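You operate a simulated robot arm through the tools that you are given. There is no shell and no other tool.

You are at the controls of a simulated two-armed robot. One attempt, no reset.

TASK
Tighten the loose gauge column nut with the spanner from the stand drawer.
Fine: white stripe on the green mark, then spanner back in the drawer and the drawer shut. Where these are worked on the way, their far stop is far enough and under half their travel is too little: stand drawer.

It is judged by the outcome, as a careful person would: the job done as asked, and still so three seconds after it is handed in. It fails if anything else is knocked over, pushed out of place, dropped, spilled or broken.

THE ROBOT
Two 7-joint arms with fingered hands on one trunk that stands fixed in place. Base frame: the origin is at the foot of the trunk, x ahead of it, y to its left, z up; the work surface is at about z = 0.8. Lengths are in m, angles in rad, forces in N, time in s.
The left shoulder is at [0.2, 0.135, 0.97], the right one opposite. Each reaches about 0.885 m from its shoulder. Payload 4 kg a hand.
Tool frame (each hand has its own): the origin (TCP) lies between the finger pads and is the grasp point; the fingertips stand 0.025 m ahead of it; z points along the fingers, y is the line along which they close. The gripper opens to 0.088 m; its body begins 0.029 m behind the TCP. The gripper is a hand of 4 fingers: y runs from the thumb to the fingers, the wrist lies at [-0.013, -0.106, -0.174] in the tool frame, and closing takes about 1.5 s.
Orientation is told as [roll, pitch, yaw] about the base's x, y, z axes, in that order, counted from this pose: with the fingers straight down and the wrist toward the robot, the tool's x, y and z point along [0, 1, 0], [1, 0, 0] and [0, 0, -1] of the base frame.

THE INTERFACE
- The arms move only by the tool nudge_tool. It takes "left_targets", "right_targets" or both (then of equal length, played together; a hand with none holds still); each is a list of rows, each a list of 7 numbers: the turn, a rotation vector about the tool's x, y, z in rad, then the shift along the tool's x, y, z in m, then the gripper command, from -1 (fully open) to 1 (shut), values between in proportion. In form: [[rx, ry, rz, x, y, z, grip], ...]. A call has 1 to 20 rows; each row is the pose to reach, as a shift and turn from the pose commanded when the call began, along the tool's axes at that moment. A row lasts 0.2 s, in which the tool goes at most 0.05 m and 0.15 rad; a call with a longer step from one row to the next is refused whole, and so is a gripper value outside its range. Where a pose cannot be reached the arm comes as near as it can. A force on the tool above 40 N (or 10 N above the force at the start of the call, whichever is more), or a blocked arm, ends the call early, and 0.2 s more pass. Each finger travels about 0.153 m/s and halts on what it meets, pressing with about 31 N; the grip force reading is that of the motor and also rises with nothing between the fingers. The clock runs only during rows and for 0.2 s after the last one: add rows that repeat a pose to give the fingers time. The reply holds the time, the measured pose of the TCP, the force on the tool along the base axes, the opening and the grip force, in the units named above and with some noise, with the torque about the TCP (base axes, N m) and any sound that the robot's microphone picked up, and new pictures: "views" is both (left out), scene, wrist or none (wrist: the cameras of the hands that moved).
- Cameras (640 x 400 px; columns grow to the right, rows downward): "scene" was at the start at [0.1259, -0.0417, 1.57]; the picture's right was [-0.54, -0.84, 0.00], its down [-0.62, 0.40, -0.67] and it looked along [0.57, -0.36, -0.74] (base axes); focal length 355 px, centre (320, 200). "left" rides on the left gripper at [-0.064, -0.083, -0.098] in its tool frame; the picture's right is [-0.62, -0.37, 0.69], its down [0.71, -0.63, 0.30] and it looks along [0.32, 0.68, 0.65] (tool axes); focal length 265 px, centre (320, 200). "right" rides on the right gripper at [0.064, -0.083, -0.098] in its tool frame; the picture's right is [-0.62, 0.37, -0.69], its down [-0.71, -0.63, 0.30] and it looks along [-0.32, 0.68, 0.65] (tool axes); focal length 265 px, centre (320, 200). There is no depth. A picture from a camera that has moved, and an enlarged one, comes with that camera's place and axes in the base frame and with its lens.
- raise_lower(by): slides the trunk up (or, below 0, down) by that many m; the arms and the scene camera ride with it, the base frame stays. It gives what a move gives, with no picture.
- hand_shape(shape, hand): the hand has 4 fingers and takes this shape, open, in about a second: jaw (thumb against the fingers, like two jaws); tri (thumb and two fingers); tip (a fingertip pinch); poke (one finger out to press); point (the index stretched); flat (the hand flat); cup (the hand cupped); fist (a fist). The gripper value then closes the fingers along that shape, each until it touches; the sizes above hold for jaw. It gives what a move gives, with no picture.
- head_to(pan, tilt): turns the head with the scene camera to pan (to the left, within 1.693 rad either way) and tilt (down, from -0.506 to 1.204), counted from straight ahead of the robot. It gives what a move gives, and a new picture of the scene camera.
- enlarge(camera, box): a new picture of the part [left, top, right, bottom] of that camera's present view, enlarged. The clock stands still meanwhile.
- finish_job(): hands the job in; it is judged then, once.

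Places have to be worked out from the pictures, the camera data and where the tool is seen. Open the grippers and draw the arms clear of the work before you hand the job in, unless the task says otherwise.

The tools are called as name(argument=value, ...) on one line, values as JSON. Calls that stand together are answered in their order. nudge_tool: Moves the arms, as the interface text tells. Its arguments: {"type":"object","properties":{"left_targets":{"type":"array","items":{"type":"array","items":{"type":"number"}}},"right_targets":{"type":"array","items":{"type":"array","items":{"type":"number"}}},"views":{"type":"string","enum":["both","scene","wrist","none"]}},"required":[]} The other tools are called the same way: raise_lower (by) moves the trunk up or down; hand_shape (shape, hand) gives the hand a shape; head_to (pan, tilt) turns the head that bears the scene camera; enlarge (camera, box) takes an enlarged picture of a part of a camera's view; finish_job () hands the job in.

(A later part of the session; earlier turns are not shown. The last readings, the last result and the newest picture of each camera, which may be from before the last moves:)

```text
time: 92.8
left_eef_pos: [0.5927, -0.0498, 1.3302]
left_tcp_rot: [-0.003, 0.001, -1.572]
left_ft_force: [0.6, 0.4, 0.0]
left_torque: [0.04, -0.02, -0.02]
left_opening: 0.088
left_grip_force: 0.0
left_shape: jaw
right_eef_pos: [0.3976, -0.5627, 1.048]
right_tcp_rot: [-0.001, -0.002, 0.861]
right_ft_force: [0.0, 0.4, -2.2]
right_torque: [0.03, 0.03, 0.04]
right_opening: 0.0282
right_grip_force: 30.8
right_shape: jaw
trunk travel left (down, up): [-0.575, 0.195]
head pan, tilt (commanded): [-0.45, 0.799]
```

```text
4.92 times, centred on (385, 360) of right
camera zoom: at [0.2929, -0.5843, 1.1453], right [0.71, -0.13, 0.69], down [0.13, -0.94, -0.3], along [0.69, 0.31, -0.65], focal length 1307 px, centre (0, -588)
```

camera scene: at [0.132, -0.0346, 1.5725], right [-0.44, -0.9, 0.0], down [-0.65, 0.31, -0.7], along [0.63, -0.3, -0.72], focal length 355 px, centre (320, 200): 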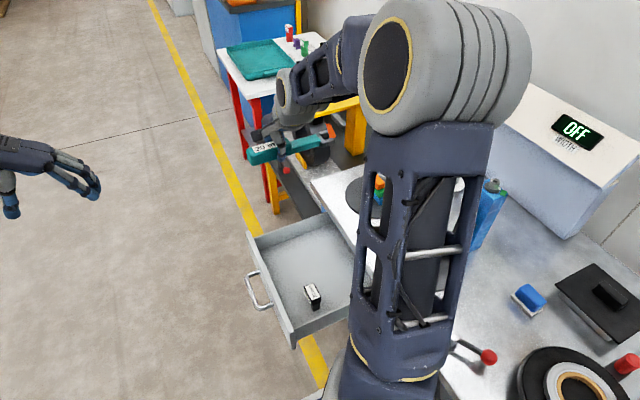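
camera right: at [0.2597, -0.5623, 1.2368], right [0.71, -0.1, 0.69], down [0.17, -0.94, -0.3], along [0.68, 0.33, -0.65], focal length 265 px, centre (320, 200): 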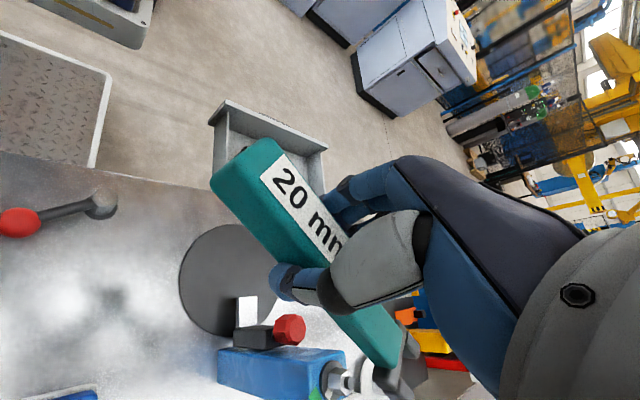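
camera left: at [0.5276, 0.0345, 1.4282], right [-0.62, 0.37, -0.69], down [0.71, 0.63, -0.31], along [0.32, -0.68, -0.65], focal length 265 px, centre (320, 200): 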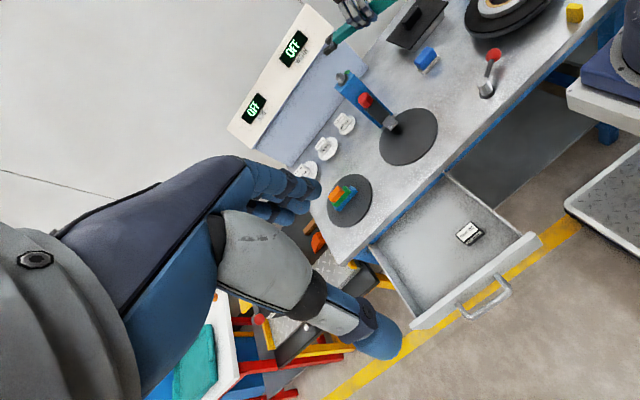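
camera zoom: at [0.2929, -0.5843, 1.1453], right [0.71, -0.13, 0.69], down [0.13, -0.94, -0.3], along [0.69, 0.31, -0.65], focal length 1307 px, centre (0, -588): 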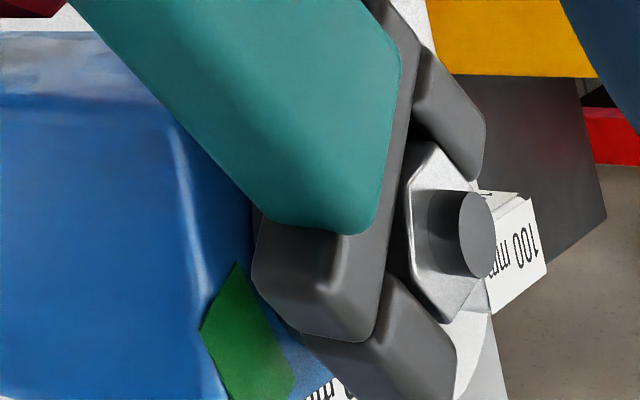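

Fully engaged with no side force. Now I turn clockwise about the nut: 0.40 rad of hand rotation (about 7° of it is slot play), then look.

nudge_tool(right_targets=[[0, 0, 0.05, -0.0005, 0.0064, 0, 1], [0, 0, 0.1, -0.0013, 0.0128, 0, 1], [0, 0, 0.15, -0.0024, 0.0191, 0, 1], [0, 0, 0.2, -0.0038, 0.0254, 0, 1], [0, 0, 0.25, -0.0055, 0.0316, 0, 1], [0, 0, 0.3, -0.0075, 0.0377, 0, 1], [0, 0, 0.35, -0.0099, 0.0436, 0, 1], [0, 0, 0.4, -0.0125, 0.0495, 0, 1], [0, 0, 0.4, -0.0125, 0.0495, 0, 1]], views="none")

enlarge(camera="left", box=[324, 50, 364, 84])

enlarge(camera="right", box=[320, 320, 450, 400])

head_to(pan=-1.0, tilt=0.75)

```text
time: 94.8
left_eef_pos: [0.5921, -0.0477, 1.3295]
left_tcp_rot: [-0.001, 0.0, -1.573]
left_ft_force: [-0.3, -0.6, -0.3]
left_torque: [-0.01, -0.02, 0.02]
left_opening: 0.0878
left_grip_force: 0.0
left_shape: jaw
right_eef_pos: [0.4394, -0.533, 1.0472]
right_tcp_rot: [-0.001, -0.001, 0.458]
right_ft_force: [-0.9, 0.5, -2.2]
right_torque: [0.04, -0.04, 0.02]
right_opening: 0.0284
right_grip_force: 31.2
right_shape: jaw
trunk travel left (down, up): [-0.575, 0.195]
head pan, tilt (commanded): [-0.45, 0.799]
```

```text
11.76 times, centred on (344, 67) of left
camera zoom: at [0.5277, 0.0347, 1.4279], right [-0.62, 0.37, -0.69], down [0.71, 0.63, -0.31], along [0.32, -0.68, -0.65], focal length 3122 px, centre (38, 1765)
```

zoom: 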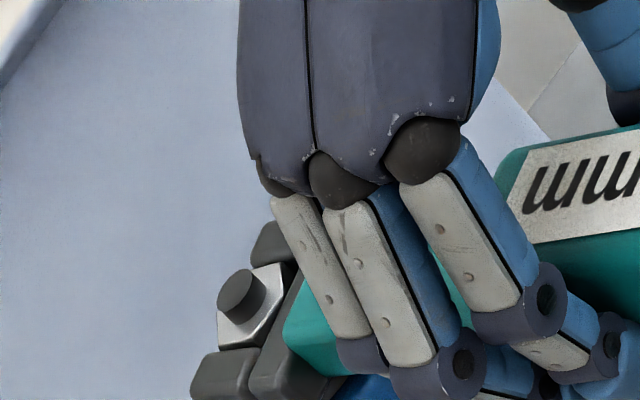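

```text
4.92 times, centred on (385, 360) of right
camera zoom: at [0.3352, -0.5128, 1.1454], right [0.6, -0.39, 0.69], down [-0.25, -0.92, -0.3], along [0.76, 0.01, -0.65], focal length 1307 px, centre (0, -588)
```

zoom: 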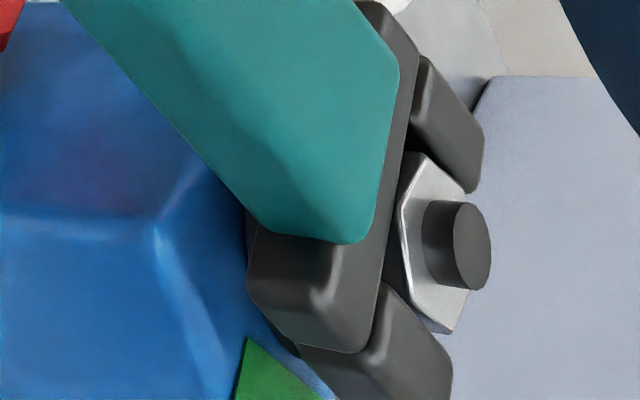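

```text
time: 95.8
left_eef_pos: [0.5925, -0.0492, 1.3288]
left_tcp_rot: [-0.002, 0.0, -1.573]
left_ft_force: [0.2, 0.1, 0.3]
left_torque: [0.01, -0.02, 0.0]
left_opening: 0.0879
left_grip_force: 0.1
left_shape: jaw
right_eef_pos: [0.4395, -0.533, 1.0482]
right_tcp_rot: [-0.003, -0.002, 0.461]
right_ft_force: [0.3, 0.1, -1.5]
right_torque: [0.06, -0.03, 0.01]
right_opening: 0.0283
right_grip_force: 30.9
right_shape: jaw
trunk travel left (down, up): [-0.575, 0.195]
head pan, tilt (commanded): [-1.0, 0.75]
camera scene: at [0.104, -0.0691, 1.5765], right [-0.84, -0.54, 0.0], down [-0.37, 0.57, -0.73], along [0.4, -0.62, -0.68], focal length 355 px, centre (320, 200)
```

scene: 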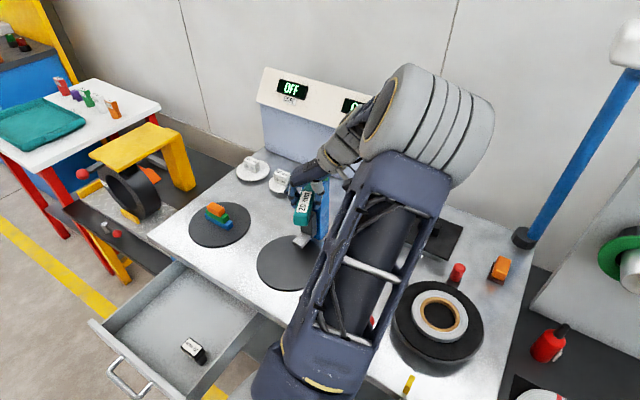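

I zoom the head camera at the nut area to see whether the stripe shows.

enlarge(camera="scene", box=[285, 150, 355, 205])

enlarge(camera="right", box=[360, 340, 430, 400])

```text
7.27 times, centred on (320, 178) of scene
camera zoom: at [0.104, -0.0691, 1.5765], right [-0.84, -0.54, 0.0], down [-0.37, 0.57, -0.73], along [0.4, -0.62, -0.68], focal length 2582 px, centre (320, 364)
```

zoom: 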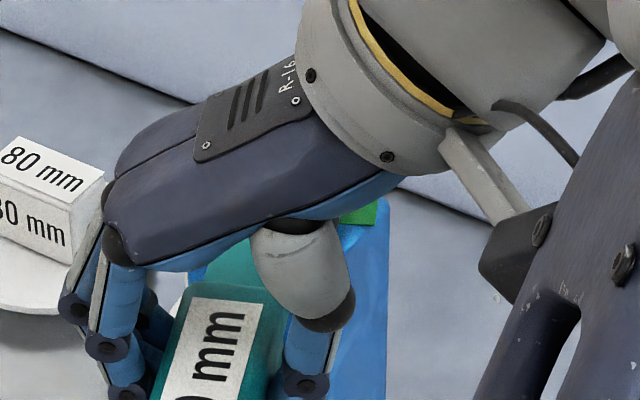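

```text
6.67 times, centred on (395, 370) of right
camera zoom: at [0.3349, -0.513, 1.1453], right [0.6, -0.39, 0.69], down [-0.25, -0.92, -0.31], along [0.76, 0.01, -0.65], focal length 1769 px, centre (-180, -933)
```

zoom: 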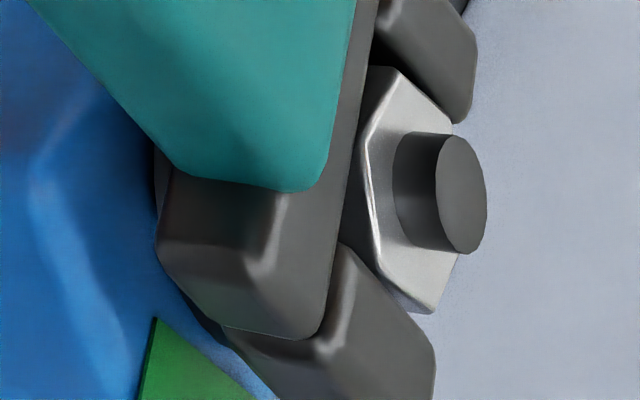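

I zoom the left camera tightly on the nut's top face to read the hex orientation.

enlarge(camera="left", box=[334, 66, 354, 84])

```text
16.00 times, centred on (344, 75) of left
camera zoom: at [0.5277, 0.0346, 1.4279], right [-0.62, 0.37, -0.69], down [0.71, 0.63, -0.31], along [0.32, -0.68, -0.65], focal length 4246 px, centre (-64, 2200)
```

zoom: 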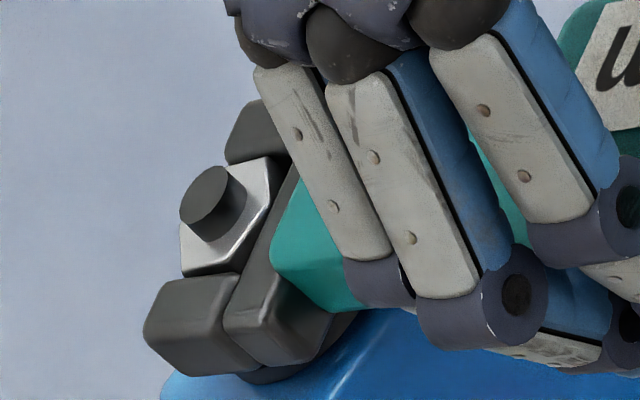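

The stripe is hidden while engaged. I ease the spanner back 4° to free it in its slot, then withdraw it gently straight back so I can see the stripe, staying at height for a quick re-engagement if needed.

nudge_tool(right_targets=[[0, 0, -0.035, 0, -0.0045, 0, 1], [0, 0, -0.07, 0.0001, -0.009, 0, 1], [0, 0, -0.07, 0.0001, -0.009, 0, 1], [0, 0, -0.07, 0.006, -0.009, 0, 1], [0, 0, -0.07, 0.012, -0.009, 0, 1], [0, 0, -0.07, 0.018, -0.009, 0, 1], [0, 0, -0.07, 0.025, -0.009, 0, 1], [0, 0, -0.07, 0.033, -0.009, 0, 1], [0, 0, -0.07, 0.041, -0.009, 0, 1], [0, 0, -0.07, 0.05, -0.009, 0, 1], [0, 0, -0.07, 0.06, -0.009, 0, 1]], views="wrist")

enlarge(camera="left", box=[324, 50, 364, 84])

enlarge(camera="right", box=[300, 310, 450, 400])

enlarge(camera="scene", box=[285, 150, 355, 205])

```text
time: 98.2
left_eef_pos: [0.5918, -0.0477, 1.3296]
left_tcp_rot: [-0.001, 0.0, -1.572]
left_ft_force: [-0.3, -0.4, -0.3]
left_torque: [0.03, 0.02, 0.02]
left_opening: 0.0878
left_grip_force: 0.0
left_shape: jaw
right_eef_pos: [0.4048, -0.4839, 1.0471]
right_tcp_rot: [0.0, -0.002, 0.53]
right_ft_force: [-0.9, -0.3, -2.6]
right_torque: [0.05, 0.01, -0.01]
right_opening: 0.0285
right_grip_force: 31.3
right_shape: jaw
trunk travel left (down, up): [-0.575, 0.195]
head pan, tilt (commanded): [-1.0, 0.75]
camera right: at [0.2989, -0.4707, 1.1451], right [0.63, -0.35, 0.69], down [-0.18, -0.94, -0.3], along [0.76, 0.07, -0.65], focal length 265 px, centre (320, 200)
```

right: 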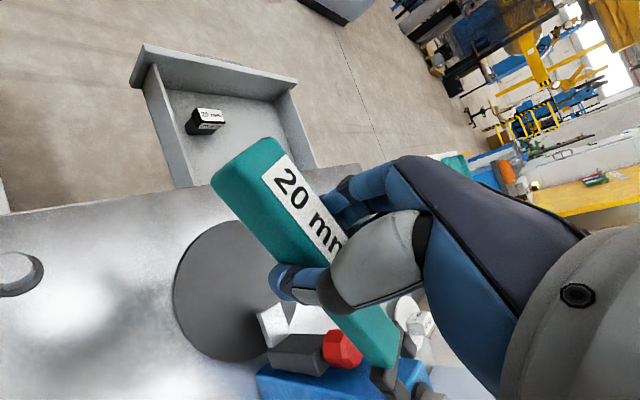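

```text
11.76 times, centred on (344, 67) of left
camera zoom: at [0.5277, 0.0346, 1.4279], right [-0.62, 0.37, -0.69], down [0.71, 0.63, -0.31], along [0.32, -0.68, -0.65], focal length 3122 px, centre (38, 1765)
```

zoom: 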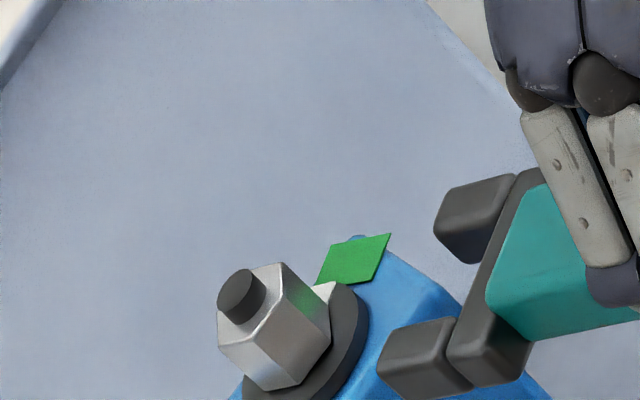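

```text
4.27 times, centred on (375, 355) of right
camera zoom: at [0.2989, -0.4707, 1.1451], right [0.63, -0.35, 0.69], down [-0.18, -0.94, -0.3], along [0.76, 0.07, -0.65], focal length 1132 px, centre (85, -461)
```

zoom: 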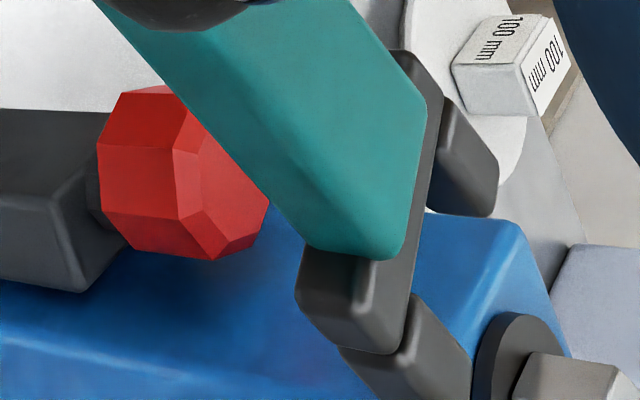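

```text
7.27 times, centred on (320, 178) of scene
camera zoom: at [0.1039, -0.0692, 1.5765], right [-0.84, -0.54, 0.0], down [-0.37, 0.57, -0.73], along [0.39, -0.62, -0.68], focal length 2582 px, centre (320, 364)
```

zoom: 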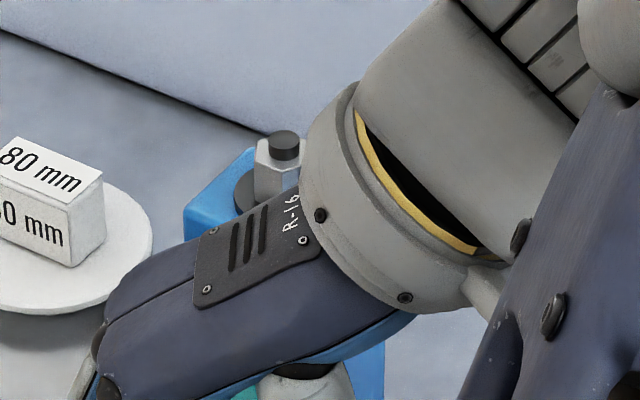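

The stripe now shows beside the green mark from the left camera. I zoom further to measure.

enlarge(camera="left", box=[340, 66, 360, 84])

```text
16.00 times, centred on (350, 75) of left
camera zoom: at [0.5277, 0.0346, 1.4279], right [-0.62, 0.37, -0.69], down [0.71, 0.63, -0.31], along [0.32, -0.68, -0.65], focal length 4246 px, centre (-160, 2200)
```

zoom: 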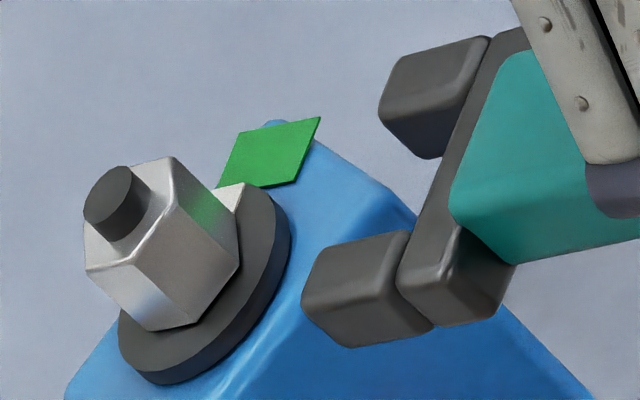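

The left view suggests the stripe is close to the mark, but I want the cleaner head view. I lift and carry the spanner back above the drawer side, which unblocks the head camera.

nudge_tool(right_targets=[[0, 0, 0, 0.006, 0.003, -0.02, 1], [0, 0, 0.03, 0.01, 0.02, -0.04, 1], [0, 0, 0.07, 0.014, 0.045, -0.06, 1], [0, 0, 0.12, 0.02, 0.08, -0.06, 1], [0, 0, 0.17, 0.027, 0.115, -0.06, 1], [0, 0, 0.22, 0.034, 0.15, -0.06, 1], [0, 0, 0.27, 0.041, 0.185, -0.06, 1], [0, 0, 0.32, 0.048, 0.22, -0.06, 1], [0, 0, 0.37, 0.055, 0.255, -0.06, 1], [0, 0, 0.42, 0.062, 0.29, -0.06, 1], [0, 0, 0.46, 0.069, 0.325, -0.06, 1], [0, 0, 0.5, 0.075, 0.36, -0.06, 1], [0, 0, 0.53, 0.0787, 0.388, -0.06, 1]])

enlarge(camera="scene", box=[300, 164, 334, 190])

```text
time: 101.0
left_eef_pos: [0.5932, -0.0493, 1.3298]
left_tcp_rot: [-0.003, -0.001, -1.572]
left_ft_force: [-1.2, 0.2, -0.1]
left_torque: [0.0, -0.02, 0.01]
left_opening: 0.0879
left_grip_force: 0.0
left_shape: jaw
right_eef_pos: [0.7008, -0.2183, 1.1076]
right_tcp_rot: [-0.001, -0.002, 0.0]
right_ft_force: [0.4, 0.3, -2.8]
right_torque: [0.07, -0.03, 0.0]
right_opening: 0.0283
right_grip_force: 30.6
right_shape: jaw
trunk travel left (down, up): [-0.575, 0.195]
head pan, tilt (commanded): [-1.0, 0.75]
camera scene: at [0.1037, -0.0693, 1.5765], right [-0.84, -0.54, 0.0], down [-0.37, 0.57, -0.73], along [0.39, -0.62, -0.68], focal length 355 px, centre (320, 200)
camera right: at [0.6152, -0.1554, 1.2055], right [0.37, -0.62, 0.69], down [-0.63, -0.71, -0.31], along [0.69, -0.32, -0.65], focal length 265 px, centre (320, 200)
```

scene: 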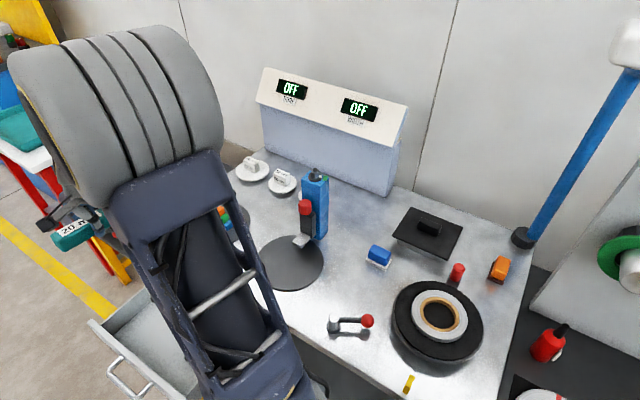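
right: 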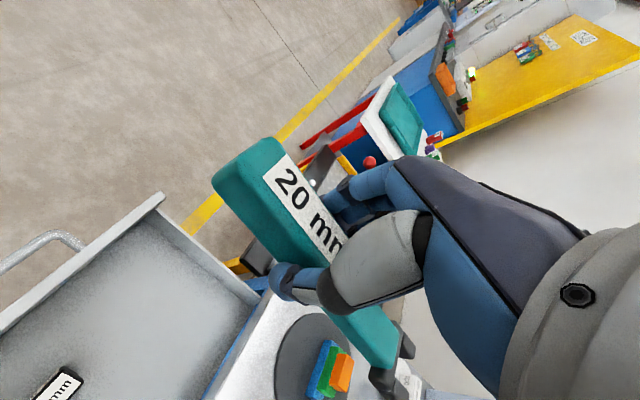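

```text
15.38 times, centred on (317, 177) of scene
camera zoom: at [0.1037, -0.0693, 1.5765], right [-0.84, -0.54, 0.0], down [-0.37, 0.57, -0.73], along [0.39, -0.62, -0.68], focal length 5461 px, centre (366, 554)
```

zoom: 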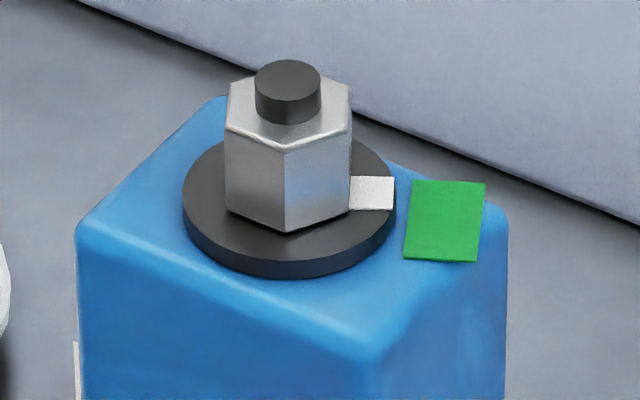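

The head view now shows the stripe pointing straight at the green mark (stripe edges about -5°, mark axis about -4° in view), so the nut is aligned. Now I return the spanner: I lower it over the drawer while moving the left hand clear.

nudge_tool(left_targets=[[0, 0, 0, 0, -0.025, 0.01, -1], [0, 0, 0, 0, -0.05, 0.02, -1], [0, 0, 0, 0, -0.075, 0.03, -1], [0, 0, 0, 0, -0.1, 0.045, -1], [0, 0, 0, 0, -0.125, 0.06, -1], [0, 0, 0, 0, -0.15, 0.075, -1], [0, 0, 0, 0, -0.175, 0.09, -1], [0, 0, 0, 0, -0.2, 0.1, -1], [0, 0, 0, 0, -0.2, 0.1, -1]], right_targets=[[0, 0, 0, 0.001, 0.002, 0.02, 1], [0, 0, 0, 0.002, 0.004, 0.05, 1], [0, 0, 0, 0.003, 0.006, 0.085, 1], [0, 0, 0, 0.003, 0.008, 0.12, 1], [0, 0, 0, 0.003, 0.01, 0.155, 1], [0, 0, 0, 0.003, 0.012, 0.19, 1], [0, 0, 0, 0.003, 0.0125, 0.225, 1], [0, 0, 0, 0.003, 0.0125, 0.26, 1], [0, 0, 0, 0.003, 0.0125, 0.29, 1]], views="wrist")

head_to(pan=-0.45, tilt=0.8)

enlarge(camera="scene", box=[240, 190, 350, 290])

```text
time: 103.0
left_eef_pos: [0.5926, 0.1529, 1.23]
left_tcp_rot: [-0.001, 0.0, -1.573]
left_ft_force: [0.9, 0.2, -0.2]
left_torque: [-0.02, -0.01, -0.02]
left_opening: 0.0879
left_grip_force: 0.1
left_shape: jaw
right_eef_pos: [0.713, -0.2168, 0.8178]
right_tcp_rot: [0.002, -0.003, 0.001]
right_ft_force: [-0.6, -0.1, -2.5]
right_torque: [0.06, 0.02, 0.02]
right_opening: 0.0283
right_grip_force: 31.6
right_shape: jaw
trunk travel left (down, up): [-0.575, 0.195]
head pan, tilt (commanded): [-1.0, 0.75]
camera right: at [0.6277, -0.1521, 0.9159], right [0.37, -0.62, 0.69], down [-0.63, -0.71, -0.31], along [0.69, -0.32, -0.65], focal length 265 px, centre (320, 200)
camera left: at [0.5279, 0.236, 1.3286], right [-0.62, 0.37, -0.69], down [0.72, 0.63, -0.31], along [0.32, -0.68, -0.65], focal length 265 px, centre (320, 200)
```

right: 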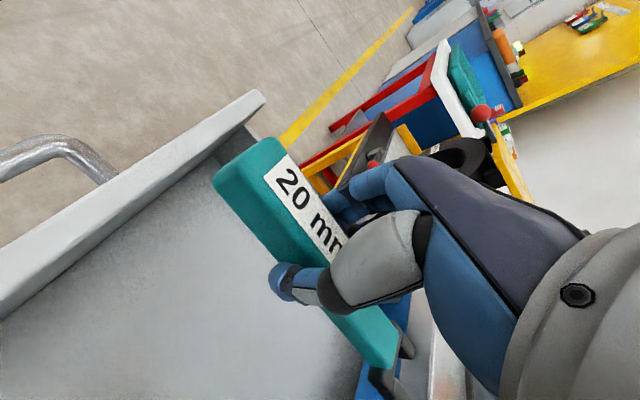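
left: 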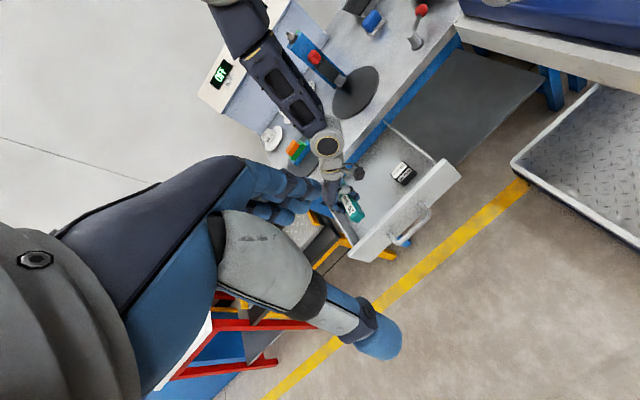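

```text
time: 103.9
left_eef_pos: [0.5936, 0.1526, 1.2302]
left_tcp_rot: [-0.001, -0.001, -1.572]
left_ft_force: [0.0, 0.5, 0.9]
left_torque: [-0.01, -0.02, 0.02]
left_opening: 0.0878
left_grip_force: 0.2
left_shape: jaw
right_eef_pos: [0.7133, -0.2153, 0.8188]
right_tcp_rot: [0.0, -0.002, 0.0]
right_ft_force: [1.0, -0.5, -2.2]
right_torque: [0.04, 0.0, -0.01]
right_opening: 0.028
right_grip_force: 30.9
right_shape: jaw
trunk travel left (down, up): [-0.575, 0.195]
head pan, tilt (commanded): [-0.45, 0.799]
camera scene: at [0.1318, -0.0345, 1.5725], right [-0.44, -0.9, 0.0], down [-0.65, 0.31, -0.7], along [0.63, -0.3, -0.72], focal length 355 px, centre (320, 200)
```

scene: 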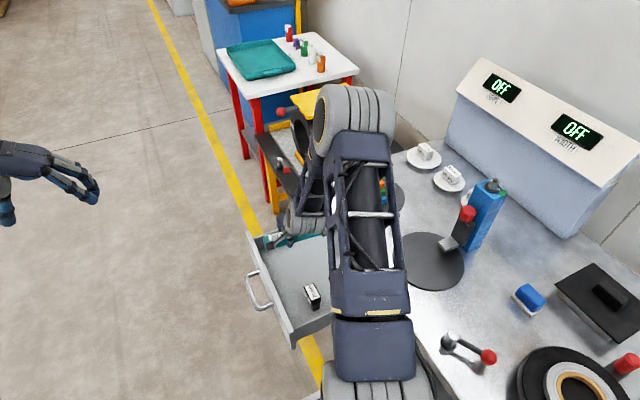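

```text
4.00 times, centred on (295, 240) of scene
camera zoom: at [0.1318, -0.0345, 1.5725], right [-0.44, -0.9, 0.0], down [-0.65, 0.31, -0.7], along [0.63, -0.3, -0.72], focal length 1420 px, centre (420, 40)
```

zoom: 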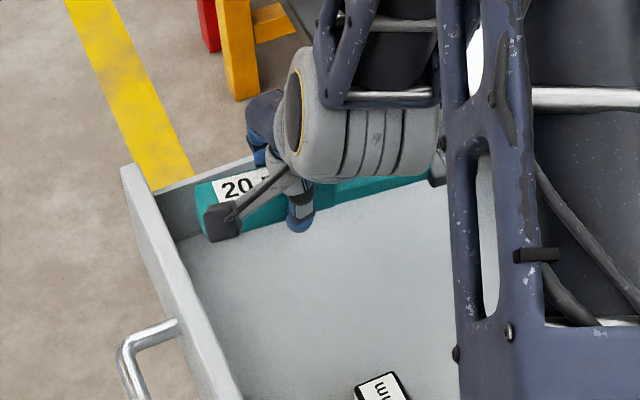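

The spanner is level above the drawer. I check the clearance between the jaw tip and the table edge before going lower.

enlarge(camera="right", box=[320, 300, 470, 400])

enlarge(camera="left", box=[290, 100, 430, 240])

```text
4.00 times, centred on (395, 350) of right
camera zoom: at [0.6278, -0.1523, 0.9163], right [0.37, -0.62, 0.69], down [-0.63, -0.71, -0.31], along [0.69, -0.32, -0.65], focal length 1062 px, centre (20, -400)
```

zoom: 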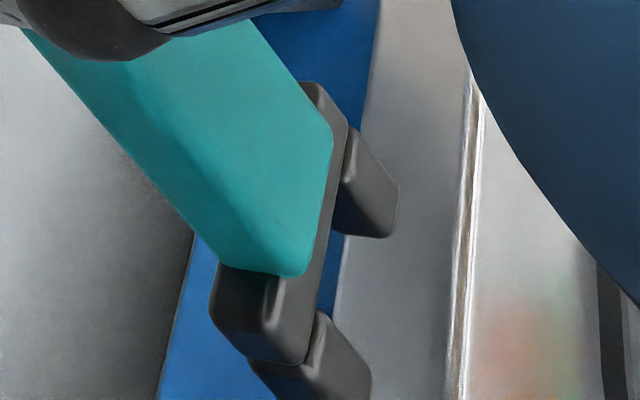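

```text
2.86 times, centred on (360, 170) of left
camera zoom: at [0.5281, 0.2357, 1.3286], right [-0.62, 0.37, -0.69], down [0.71, 0.63, -0.31], along [0.32, -0.68, -0.65], focal length 758 px, centre (206, 286)
```

zoom: 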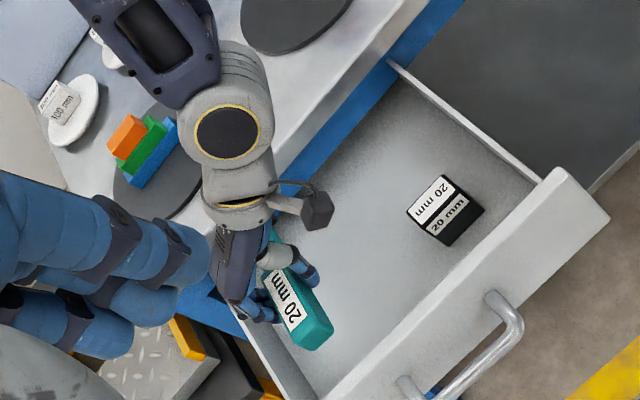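

The jaw tip (y≈-0.350) clears the table edge (y≈-0.367). I lower the spanner slowly to the drawer floor.

nudge_tool(right_targets=[[0, 0, 0, -0.002, 0, 0.02, 1], [0, 0, 0, -0.003, 0, 0.04, 1], [0, 0, 0, -0.003, 0, 0.06, 1], [0, 0, 0, -0.003, 0, 0.08, 1], [0, 0, 0, -0.003, 0, 0.095, 1], [0, 0, 0, -0.003, 0, 0.105, 1], [0, 0, 0, -0.003, 0, 0.112, 1]], views="wrist")

```text
time: 105.5
left_eef_pos: [0.5935, 0.1522, 1.2295]
left_tcp_rot: [0.0, -0.001, -1.571]
left_ft_force: [-1.3, -0.1, 0.3]
left_torque: [-0.04, 0.02, -0.02]
left_opening: 0.088
left_grip_force: 0.1
left_shape: jaw
right_eef_pos: [0.7129, -0.2185, 0.7055]
right_tcp_rot: [0.0, -0.005, 0.0]
right_ft_force: [0.0, -0.4, -1.2]
right_torque: [-0.07, 0.01, -0.02]
right_opening: 0.028
right_grip_force: 30.4
right_shape: jaw
trunk travel left (down, up): [-0.575, 0.195]
head pan, tilt (commanded): [-0.45, 0.799]
camera right: at [0.6277, -0.1557, 0.8038], right [0.37, -0.62, 0.69], down [-0.63, -0.71, -0.31], along [0.69, -0.32, -0.65], focal length 265 px, centre (320, 200)
```

right: 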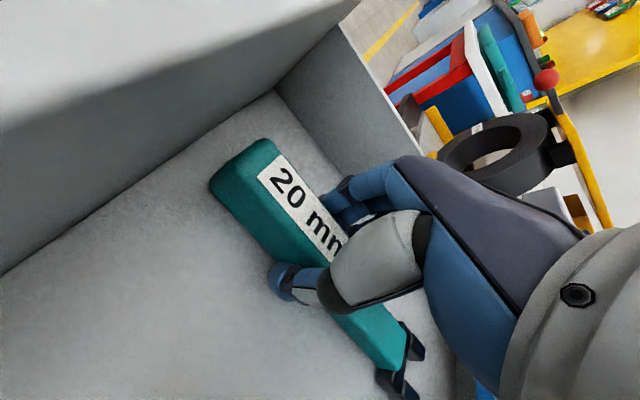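

The spanner is just on the drawer floor. I release it gently and lift the hand straight up and away.

nudge_tool(right_targets=[[0, 0, 0, 0, 0, 0, 0.6], [0, 0, 0, 0, 0, 0, 0.2], [0, 0, 0, 0, 0, 0, -0.2], [0, 0, 0, 0, 0, 0, -0.4], [0, 0, 0, 0, 0, 0, -0.4], [0, 0, 0, 0, 0, -0.02, -0.4], [0, 0, 0, 0, 0, -0.05, -0.4], [0, 0, 0, 0, 0, -0.09, -0.4], [0, 0, 0, 0, 0, -0.13, -0.4], [0, 0, 0, 0, -0.01, -0.17, -0.4], [0, 0, 0, 0, -0.03, -0.21, -0.6], [0, 0, 0, 0, -0.05, -0.25, -0.8], [0, 0, 0, 0, -0.07, -0.29, -1], [0, 0, 0, 0, -0.09, -0.33, -1]])

enlarge(camera="scene", box=[240, 190, 360, 350])

enlarge(camera="left", box=[290, 100, 450, 260])

```text
time: 108.5
left_eef_pos: [0.5946, 0.1521, 1.2302]
left_tcp_rot: [-0.001, 0.0, -1.572]
left_ft_force: [-0.4, -0.1, -0.7]
left_torque: [0.02, 0.05, 0.01]
left_opening: 0.0878
left_grip_force: 0.1
left_shape: jaw
right_eef_pos: [0.6232, -0.2189, 1.0365]
right_tcp_rot: [-0.001, 0.001, -0.002]
right_ft_force: [1.1, 1.0, 1.4]
right_torque: [-0.02, 0.02, -0.01]
right_opening: 0.0878
right_grip_force: 0.1
right_shape: jaw
trunk travel left (down, up): [-0.575, 0.195]
head pan, tilt (commanded): [-0.45, 0.799]
camera scene: at [0.1322, -0.0344, 1.5724], right [-0.44, -0.9, 0.0], down [-0.65, 0.31, -0.7], along [0.63, -0.3, -0.72], focal length 355 px, centre (320, 200)
camera right: at [0.538, -0.1551, 1.1349], right [0.37, -0.62, 0.69], down [-0.63, -0.71, -0.3], along [0.68, -0.32, -0.65], focal length 265 px, centre (320, 200)
```

scene: 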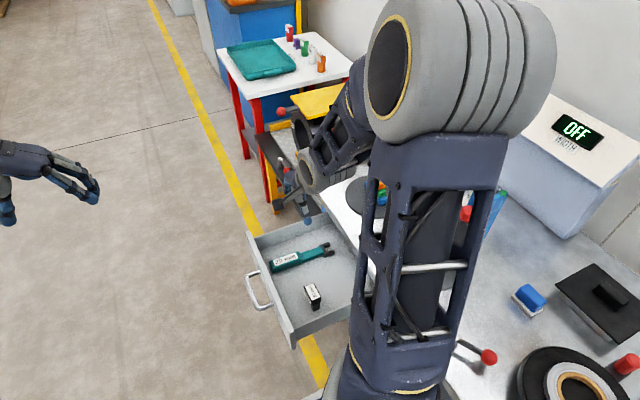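
right: 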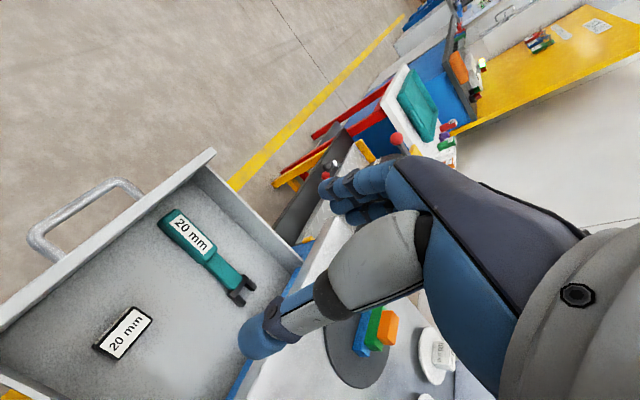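

```text
2.50 times, centred on (300, 270) of scene
camera zoom: at [0.1322, -0.0344, 1.5724], right [-0.44, -0.9, 0.0], down [-0.65, 0.31, -0.7], along [0.63, -0.3, -0.72], focal length 887 px, centre (370, 25)
```

zoom: 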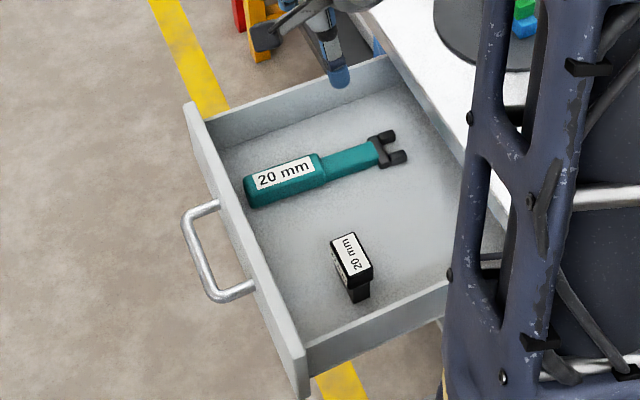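

```text
2.50 times, centred on (370, 180) of left
camera zoom: at [0.5284, 0.2358, 1.3284], right [-0.62, 0.37, -0.69], down [0.71, 0.63, -0.31], along [0.32, -0.68, -0.65], focal length 664 px, centre (195, 250)
```

zoom: 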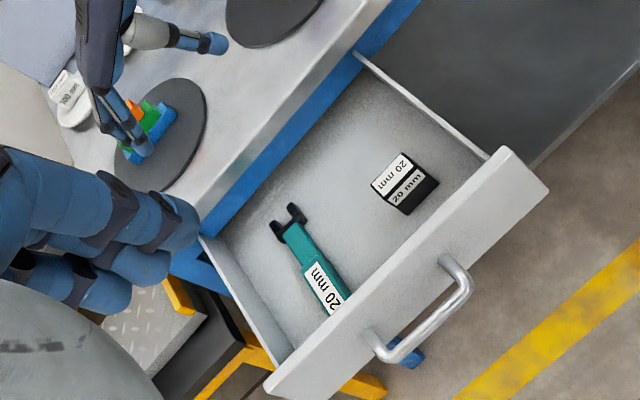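

The spanner lies flat back in the drawer. To shut the drawer I'll push its handle bar with the side of the closed right hand (the bar stays outside the table edge), so I first move the left hand farther away and bring the right hand in front of the handle.

nudge_tool(left_targets=[[0, 0, 0, 0, -0.04, 0, -1], [0, 0, 0, 0, -0.08, 0, -1], [0, 0, 0, 0, -0.12, 0, -1], [0, 0, 0, 0, -0.16, 0, -1], [0, 0, 0, 0, -0.2, 0, -1], [0, 0, 0, 0, -0.2, 0, -1], [0, 0, 0, 0, -0.2, 0, -1], [0, 0, 0, 0, -0.2, 0, -1], [0, 0, 0, 0, -0.2, 0, -1], [0, 0, 0, 0, -0.2, 0, -1]], right_targets=[[0, 0, 0, 0, 0, 0, -0.6], [0, 0, 0, 0.02, 0.003, 0, -0.2], [0, 0, 0, 0.05, 0.008, 0, 0.2], [0, 0, 0, 0.09, 0.014, 0, 0.6], [0, 0, 0, 0.13, 0.02, 0.02, 1], [0, 0, 0, 0.17, 0.025, 0.045, 1], [0, 0, 0, 0.2, 0.028, 0.07, 1], [0, 0, 0, 0.22, 0.031, 0.09, 1], [0, 0, 0, 0.229, 0.032, 0.1065, 1], [0, 0, 0, 0.229, 0.032, 0.1065, 1]])

```text
time: 110.7
left_eef_pos: [0.5928, 0.3525, 1.2299]
left_tcp_rot: [-0.001, 0.0, -1.572]
left_ft_force: [-0.1, 0.5, 0.0]
left_torque: [0.0, 0.01, -0.01]
left_opening: 0.0877
left_grip_force: 0.1
left_shape: jaw
right_eef_pos: [0.6558, 0.0087, 0.9285]
right_tcp_rot: [0.0, -0.001, 0.0]
right_ft_force: [-0.7, -0.8, 0.2]
right_torque: [-0.01, 0.0, 0.02]
right_opening: 0.0
right_grip_force: 31.0
right_shape: jaw
trunk travel left (down, up): [-0.575, 0.195]
head pan, tilt (commanded): [-0.45, 0.799]
camera scene: at [0.1317, -0.0344, 1.5725], right [-0.44, -0.9, 0.0], down [-0.65, 0.31, -0.7], along [0.63, -0.3, -0.72], focal length 355 px, centre (320, 200)
camera right: at [0.5694, 0.0728, 1.0271], right [0.37, -0.62, 0.69], down [-0.63, -0.71, -0.31], along [0.69, -0.32, -0.65], focal length 265 px, centre (320, 200)
camera left: at [0.5276, 0.4361, 1.3286], right [-0.62, 0.37, -0.69], down [0.71, 0.63, -0.31], along [0.32, -0.68, -0.65], focal length 265 px, centre (320, 200)
```

scene: 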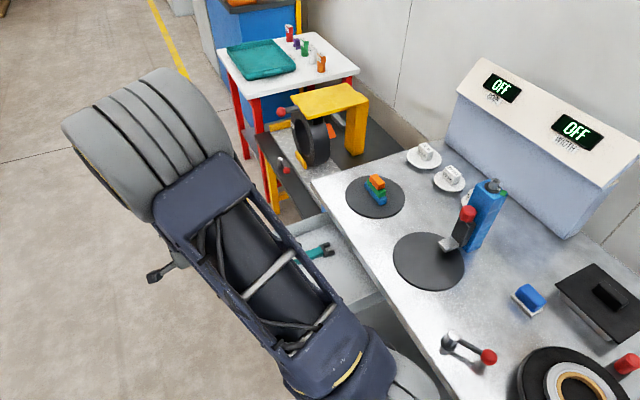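
right: 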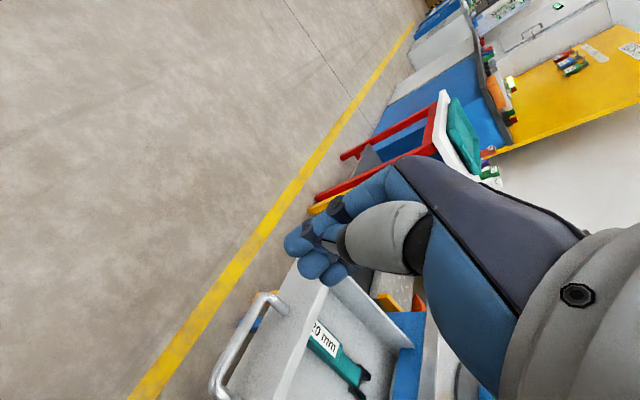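
left: 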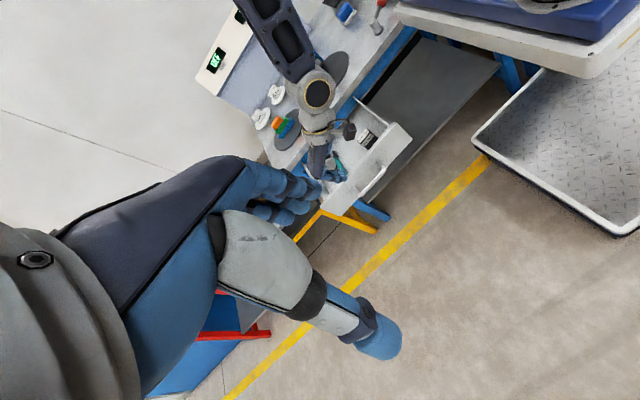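

Handle bar confirmed at y≈-0.089. I lower the closed right hand in front of it to handle height.

nudge_tool(right_targets=[[0, 0, 0, 0, 0, 0.04, 1], [0, 0, 0, 0, 0, 0.08, 1], [0, 0, 0, 0, 0, 0.12, 1], [0, 0, 0, 0, 0, 0.16, 1], [0, 0, 0, 0, 0, 0.19, 1], [0, 0, 0, 0, 0, 0.215, 1]], views="wrist")

enlarge(camera="left", box=[280, 80, 440, 240])

enlarge(camera="scene", box=[474, 174, 508, 200])

```text
time: 112.1
left_eef_pos: [0.5916, 0.3514, 1.2293]
left_tcp_rot: [-0.002, 0.0, -1.571]
left_ft_force: [-0.2, 0.0, 1.1]
left_torque: [-0.01, -0.01, -0.01]
left_opening: 0.0879
left_grip_force: 0.1
left_shape: jaw
right_eef_pos: [0.6546, 0.0113, 0.7136]
right_tcp_rot: [0.0, -0.002, 0.0]
right_ft_force: [-0.1, 0.1, 0.6]
right_torque: [0.0, 0.0, -0.06]
right_opening: 0.0002
right_grip_force: 31.6
right_shape: jaw
trunk travel left (down, up): [-0.575, 0.195]
head pan, tilt (commanded): [-0.45, 0.799]
camera right: at [0.5698, 0.0743, 0.8128], right [0.37, -0.62, 0.69], down [-0.63, -0.71, -0.31], along [0.69, -0.32, -0.65], focal length 265 px, centre (320, 200)
```

right: 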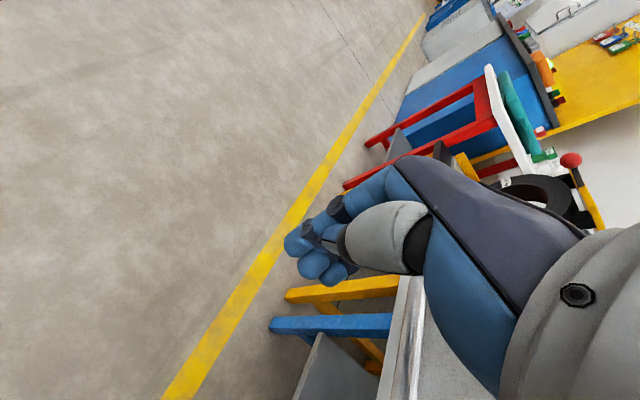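

```text
2.50 times, centred on (360, 160) of left
camera zoom: at [0.5276, 0.436, 1.3287], right [-0.62, 0.37, -0.69], down [0.71, 0.63, -0.31], along [0.32, -0.68, -0.65], focal length 664 px, centre (220, 300)
```

zoom: 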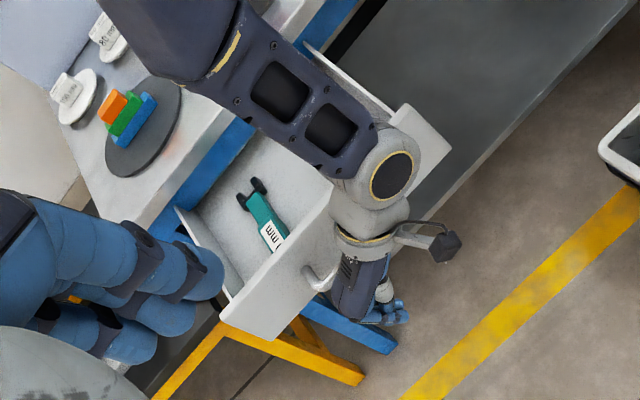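

```text
15.38 times, centred on (491, 187) of scene
camera zoom: at [0.1316, -0.0344, 1.5726], right [-0.44, -0.9, 0.0], down [-0.65, 0.31, -0.7], along [0.63, -0.3, -0.72], focal length 5461 px, centre (-2311, 400)
```

zoom: 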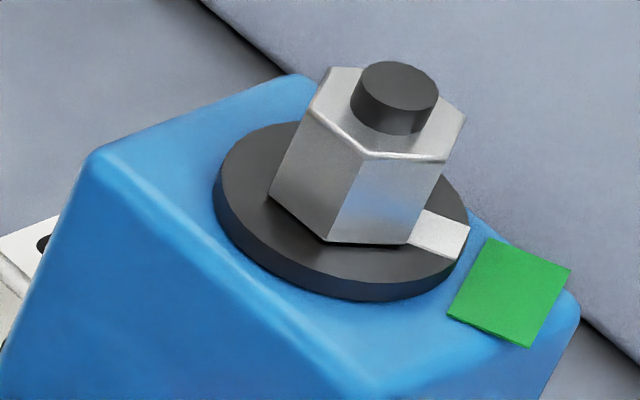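

The nut's stripe still points onto the green mark. The closed hand is in front of the handle; I push it toward -y gently.

nudge_tool(right_targets=[[0, 0, 0, -0.015, 0, 0, 1], [0, 0, 0, -0.03, 0, 0, 1], [0, 0, 0, -0.042, 0, 0, 1], [0, 0, 0, -0.052, 0, 0, 1], [0, 0, 0, -0.062, 0, 0, 1], [0, 0, 0, -0.074, 0, 0, 1], [0, 0, 0, -0.088, 0, 0, 1], [0, 0, 0, -0.104, 0, 0, 1], [0, 0, 0, -0.12, 0, 0, 1], [0, 0, 0, -0.136, 0, 0, 1], [0, 0, 0, -0.152, 0, 0, 1]])

enlarge(camera="left", box=[280, 80, 440, 240])

```text
time: 114.5
left_eef_pos: [0.5928, 0.3527, 1.2295]
left_tcp_rot: [-0.002, -0.001, -1.572]
left_ft_force: [0.0, 1.2, -0.5]
left_torque: [0.01, -0.02, -0.01]
left_opening: 0.0879
left_grip_force: 0.0
left_shape: jaw
right_eef_pos: [0.6546, -0.1429, 0.7148]
right_tcp_rot: [0.001, 0.0, 0.0]
right_ft_force: [0.0, 0.2, 0.0]
right_torque: [0.02, -0.01, -0.01]
right_opening: 0.0
right_grip_force: 30.9
right_shape: jaw
trunk travel left (down, up): [-0.575, 0.195]
head pan, tilt (commanded): [-0.45, 0.799]
camera scene: at [0.1318, -0.0342, 1.5725], right [-0.44, -0.9, 0.0], down [-0.65, 0.31, -0.7], along [0.63, -0.3, -0.72], focal length 355 px, centre (320, 200)
camera right: at [0.5696, -0.0789, 0.8127], right [0.37, -0.62, 0.69], down [-0.63, -0.71, -0.31], along [0.69, -0.32, -0.65], focal length 265 px, centre (320, 200)
```

scene: 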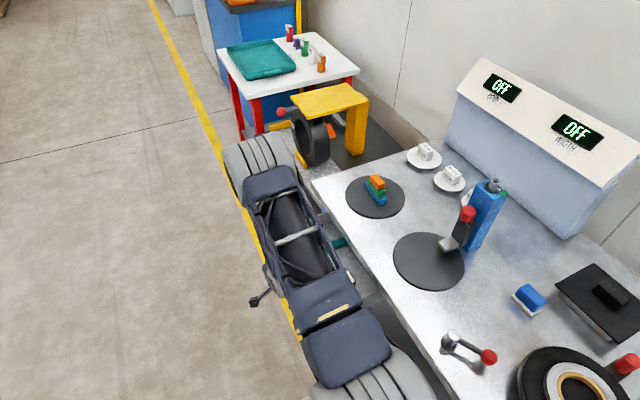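
right: 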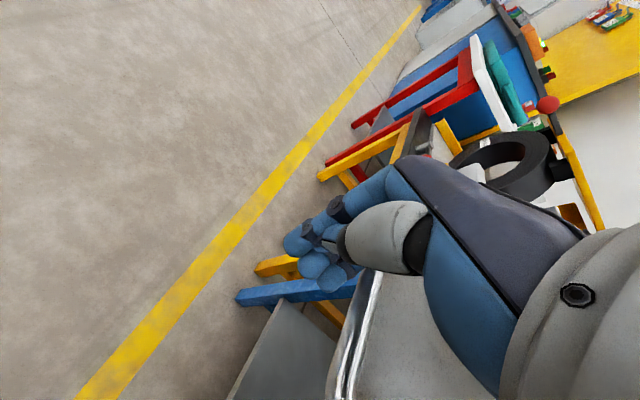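

```text
2.50 times, centred on (360, 160) of left
camera zoom: at [0.5276, 0.4363, 1.3286], right [-0.62, 0.37, -0.69], down [0.71, 0.63, -0.31], along [0.32, -0.68, -0.65], focal length 664 px, centre (220, 300)
```

zoom: 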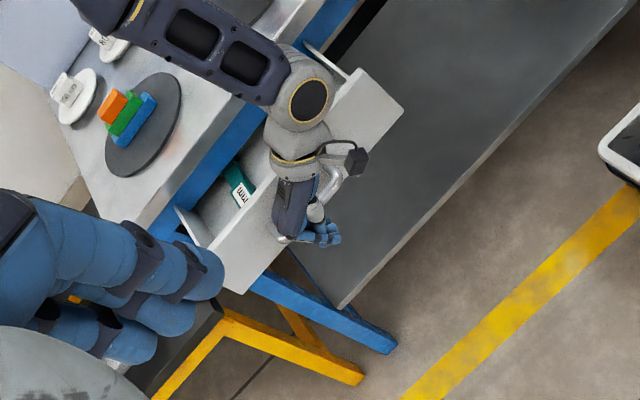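

The drawer is sliding in smoothly with the spanner in it. I continue pushing toward closed.

nudge_tool(right_targets=[[0, 0, 0, -0.014, 0, 0, 1], [0, 0, 0, -0.03, 0, 0, 1], [0, 0, 0, -0.046, 0, 0, 1], [0, 0, 0, -0.062, 0, 0, 1], [0, 0, 0, -0.078, 0, 0, 1], [0, 0, 0, -0.094, 0, 0, 1], [0, 0, 0, -0.108, 0, 0, 1], [0, 0, 0, -0.12, 0, 0, 1], [0, 0, 0, -0.13, 0, 0, 1], [0, 0, 0, -0.138, 0, 0, 1]])

enlarge(camera="left", box=[280, 80, 440, 240])

```text
time: 116.7
left_eef_pos: [0.5927, 0.3529, 1.2304]
left_tcp_rot: [-0.004, 0.0, -1.572]
left_ft_force: [0.7, -1.3, -0.1]
left_torque: [0.03, -0.02, -0.01]
left_opening: 0.0878
left_grip_force: 0.1
left_shape: jaw
right_eef_pos: [0.6552, -0.2802, 0.7142]
right_tcp_rot: [-0.001, -0.001, 0.0]
right_ft_force: [-0.5, 0.1, 0.8]
right_torque: [0.02, -0.01, -0.03]
right_opening: 0.0001
right_grip_force: 31.2
right_shape: jaw
trunk travel left (down, up): [-0.575, 0.195]
head pan, tilt (commanded): [-0.45, 0.799]
camera scene: at [0.1318, -0.0344, 1.5725], right [-0.44, -0.9, 0.0], down [-0.65, 0.31, -0.7], along [0.63, -0.3, -0.72], focal length 355 px, centre (320, 200)
camera right: at [0.57, -0.2166, 0.8127], right [0.37, -0.62, 0.69], down [-0.63, -0.71, -0.31], along [0.68, -0.32, -0.65], focal length 265 px, centre (320, 200)
```

scene: 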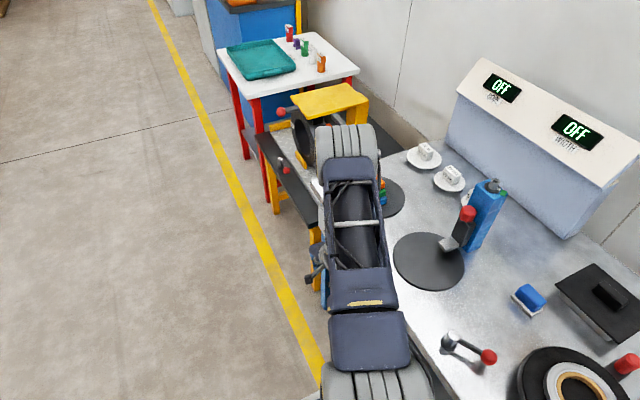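
right: 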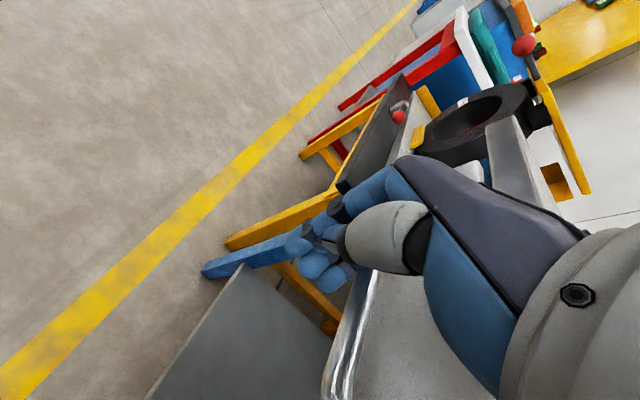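

```text
2.50 times, centred on (360, 160) of left
camera zoom: at [0.5277, 0.4361, 1.3286], right [-0.62, 0.37, -0.69], down [0.71, 0.63, -0.31], along [0.32, -0.68, -0.65], focal length 664 px, centre (220, 300)
```

zoom: 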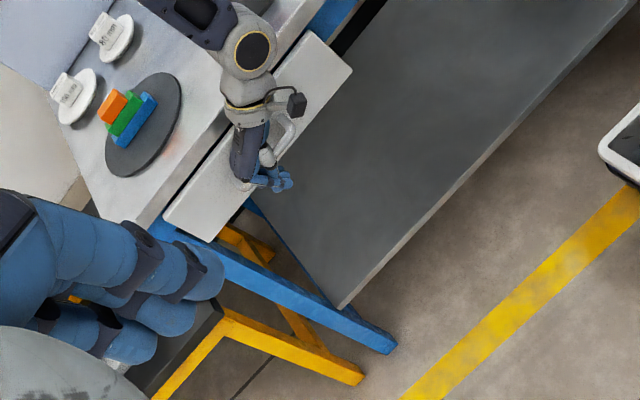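

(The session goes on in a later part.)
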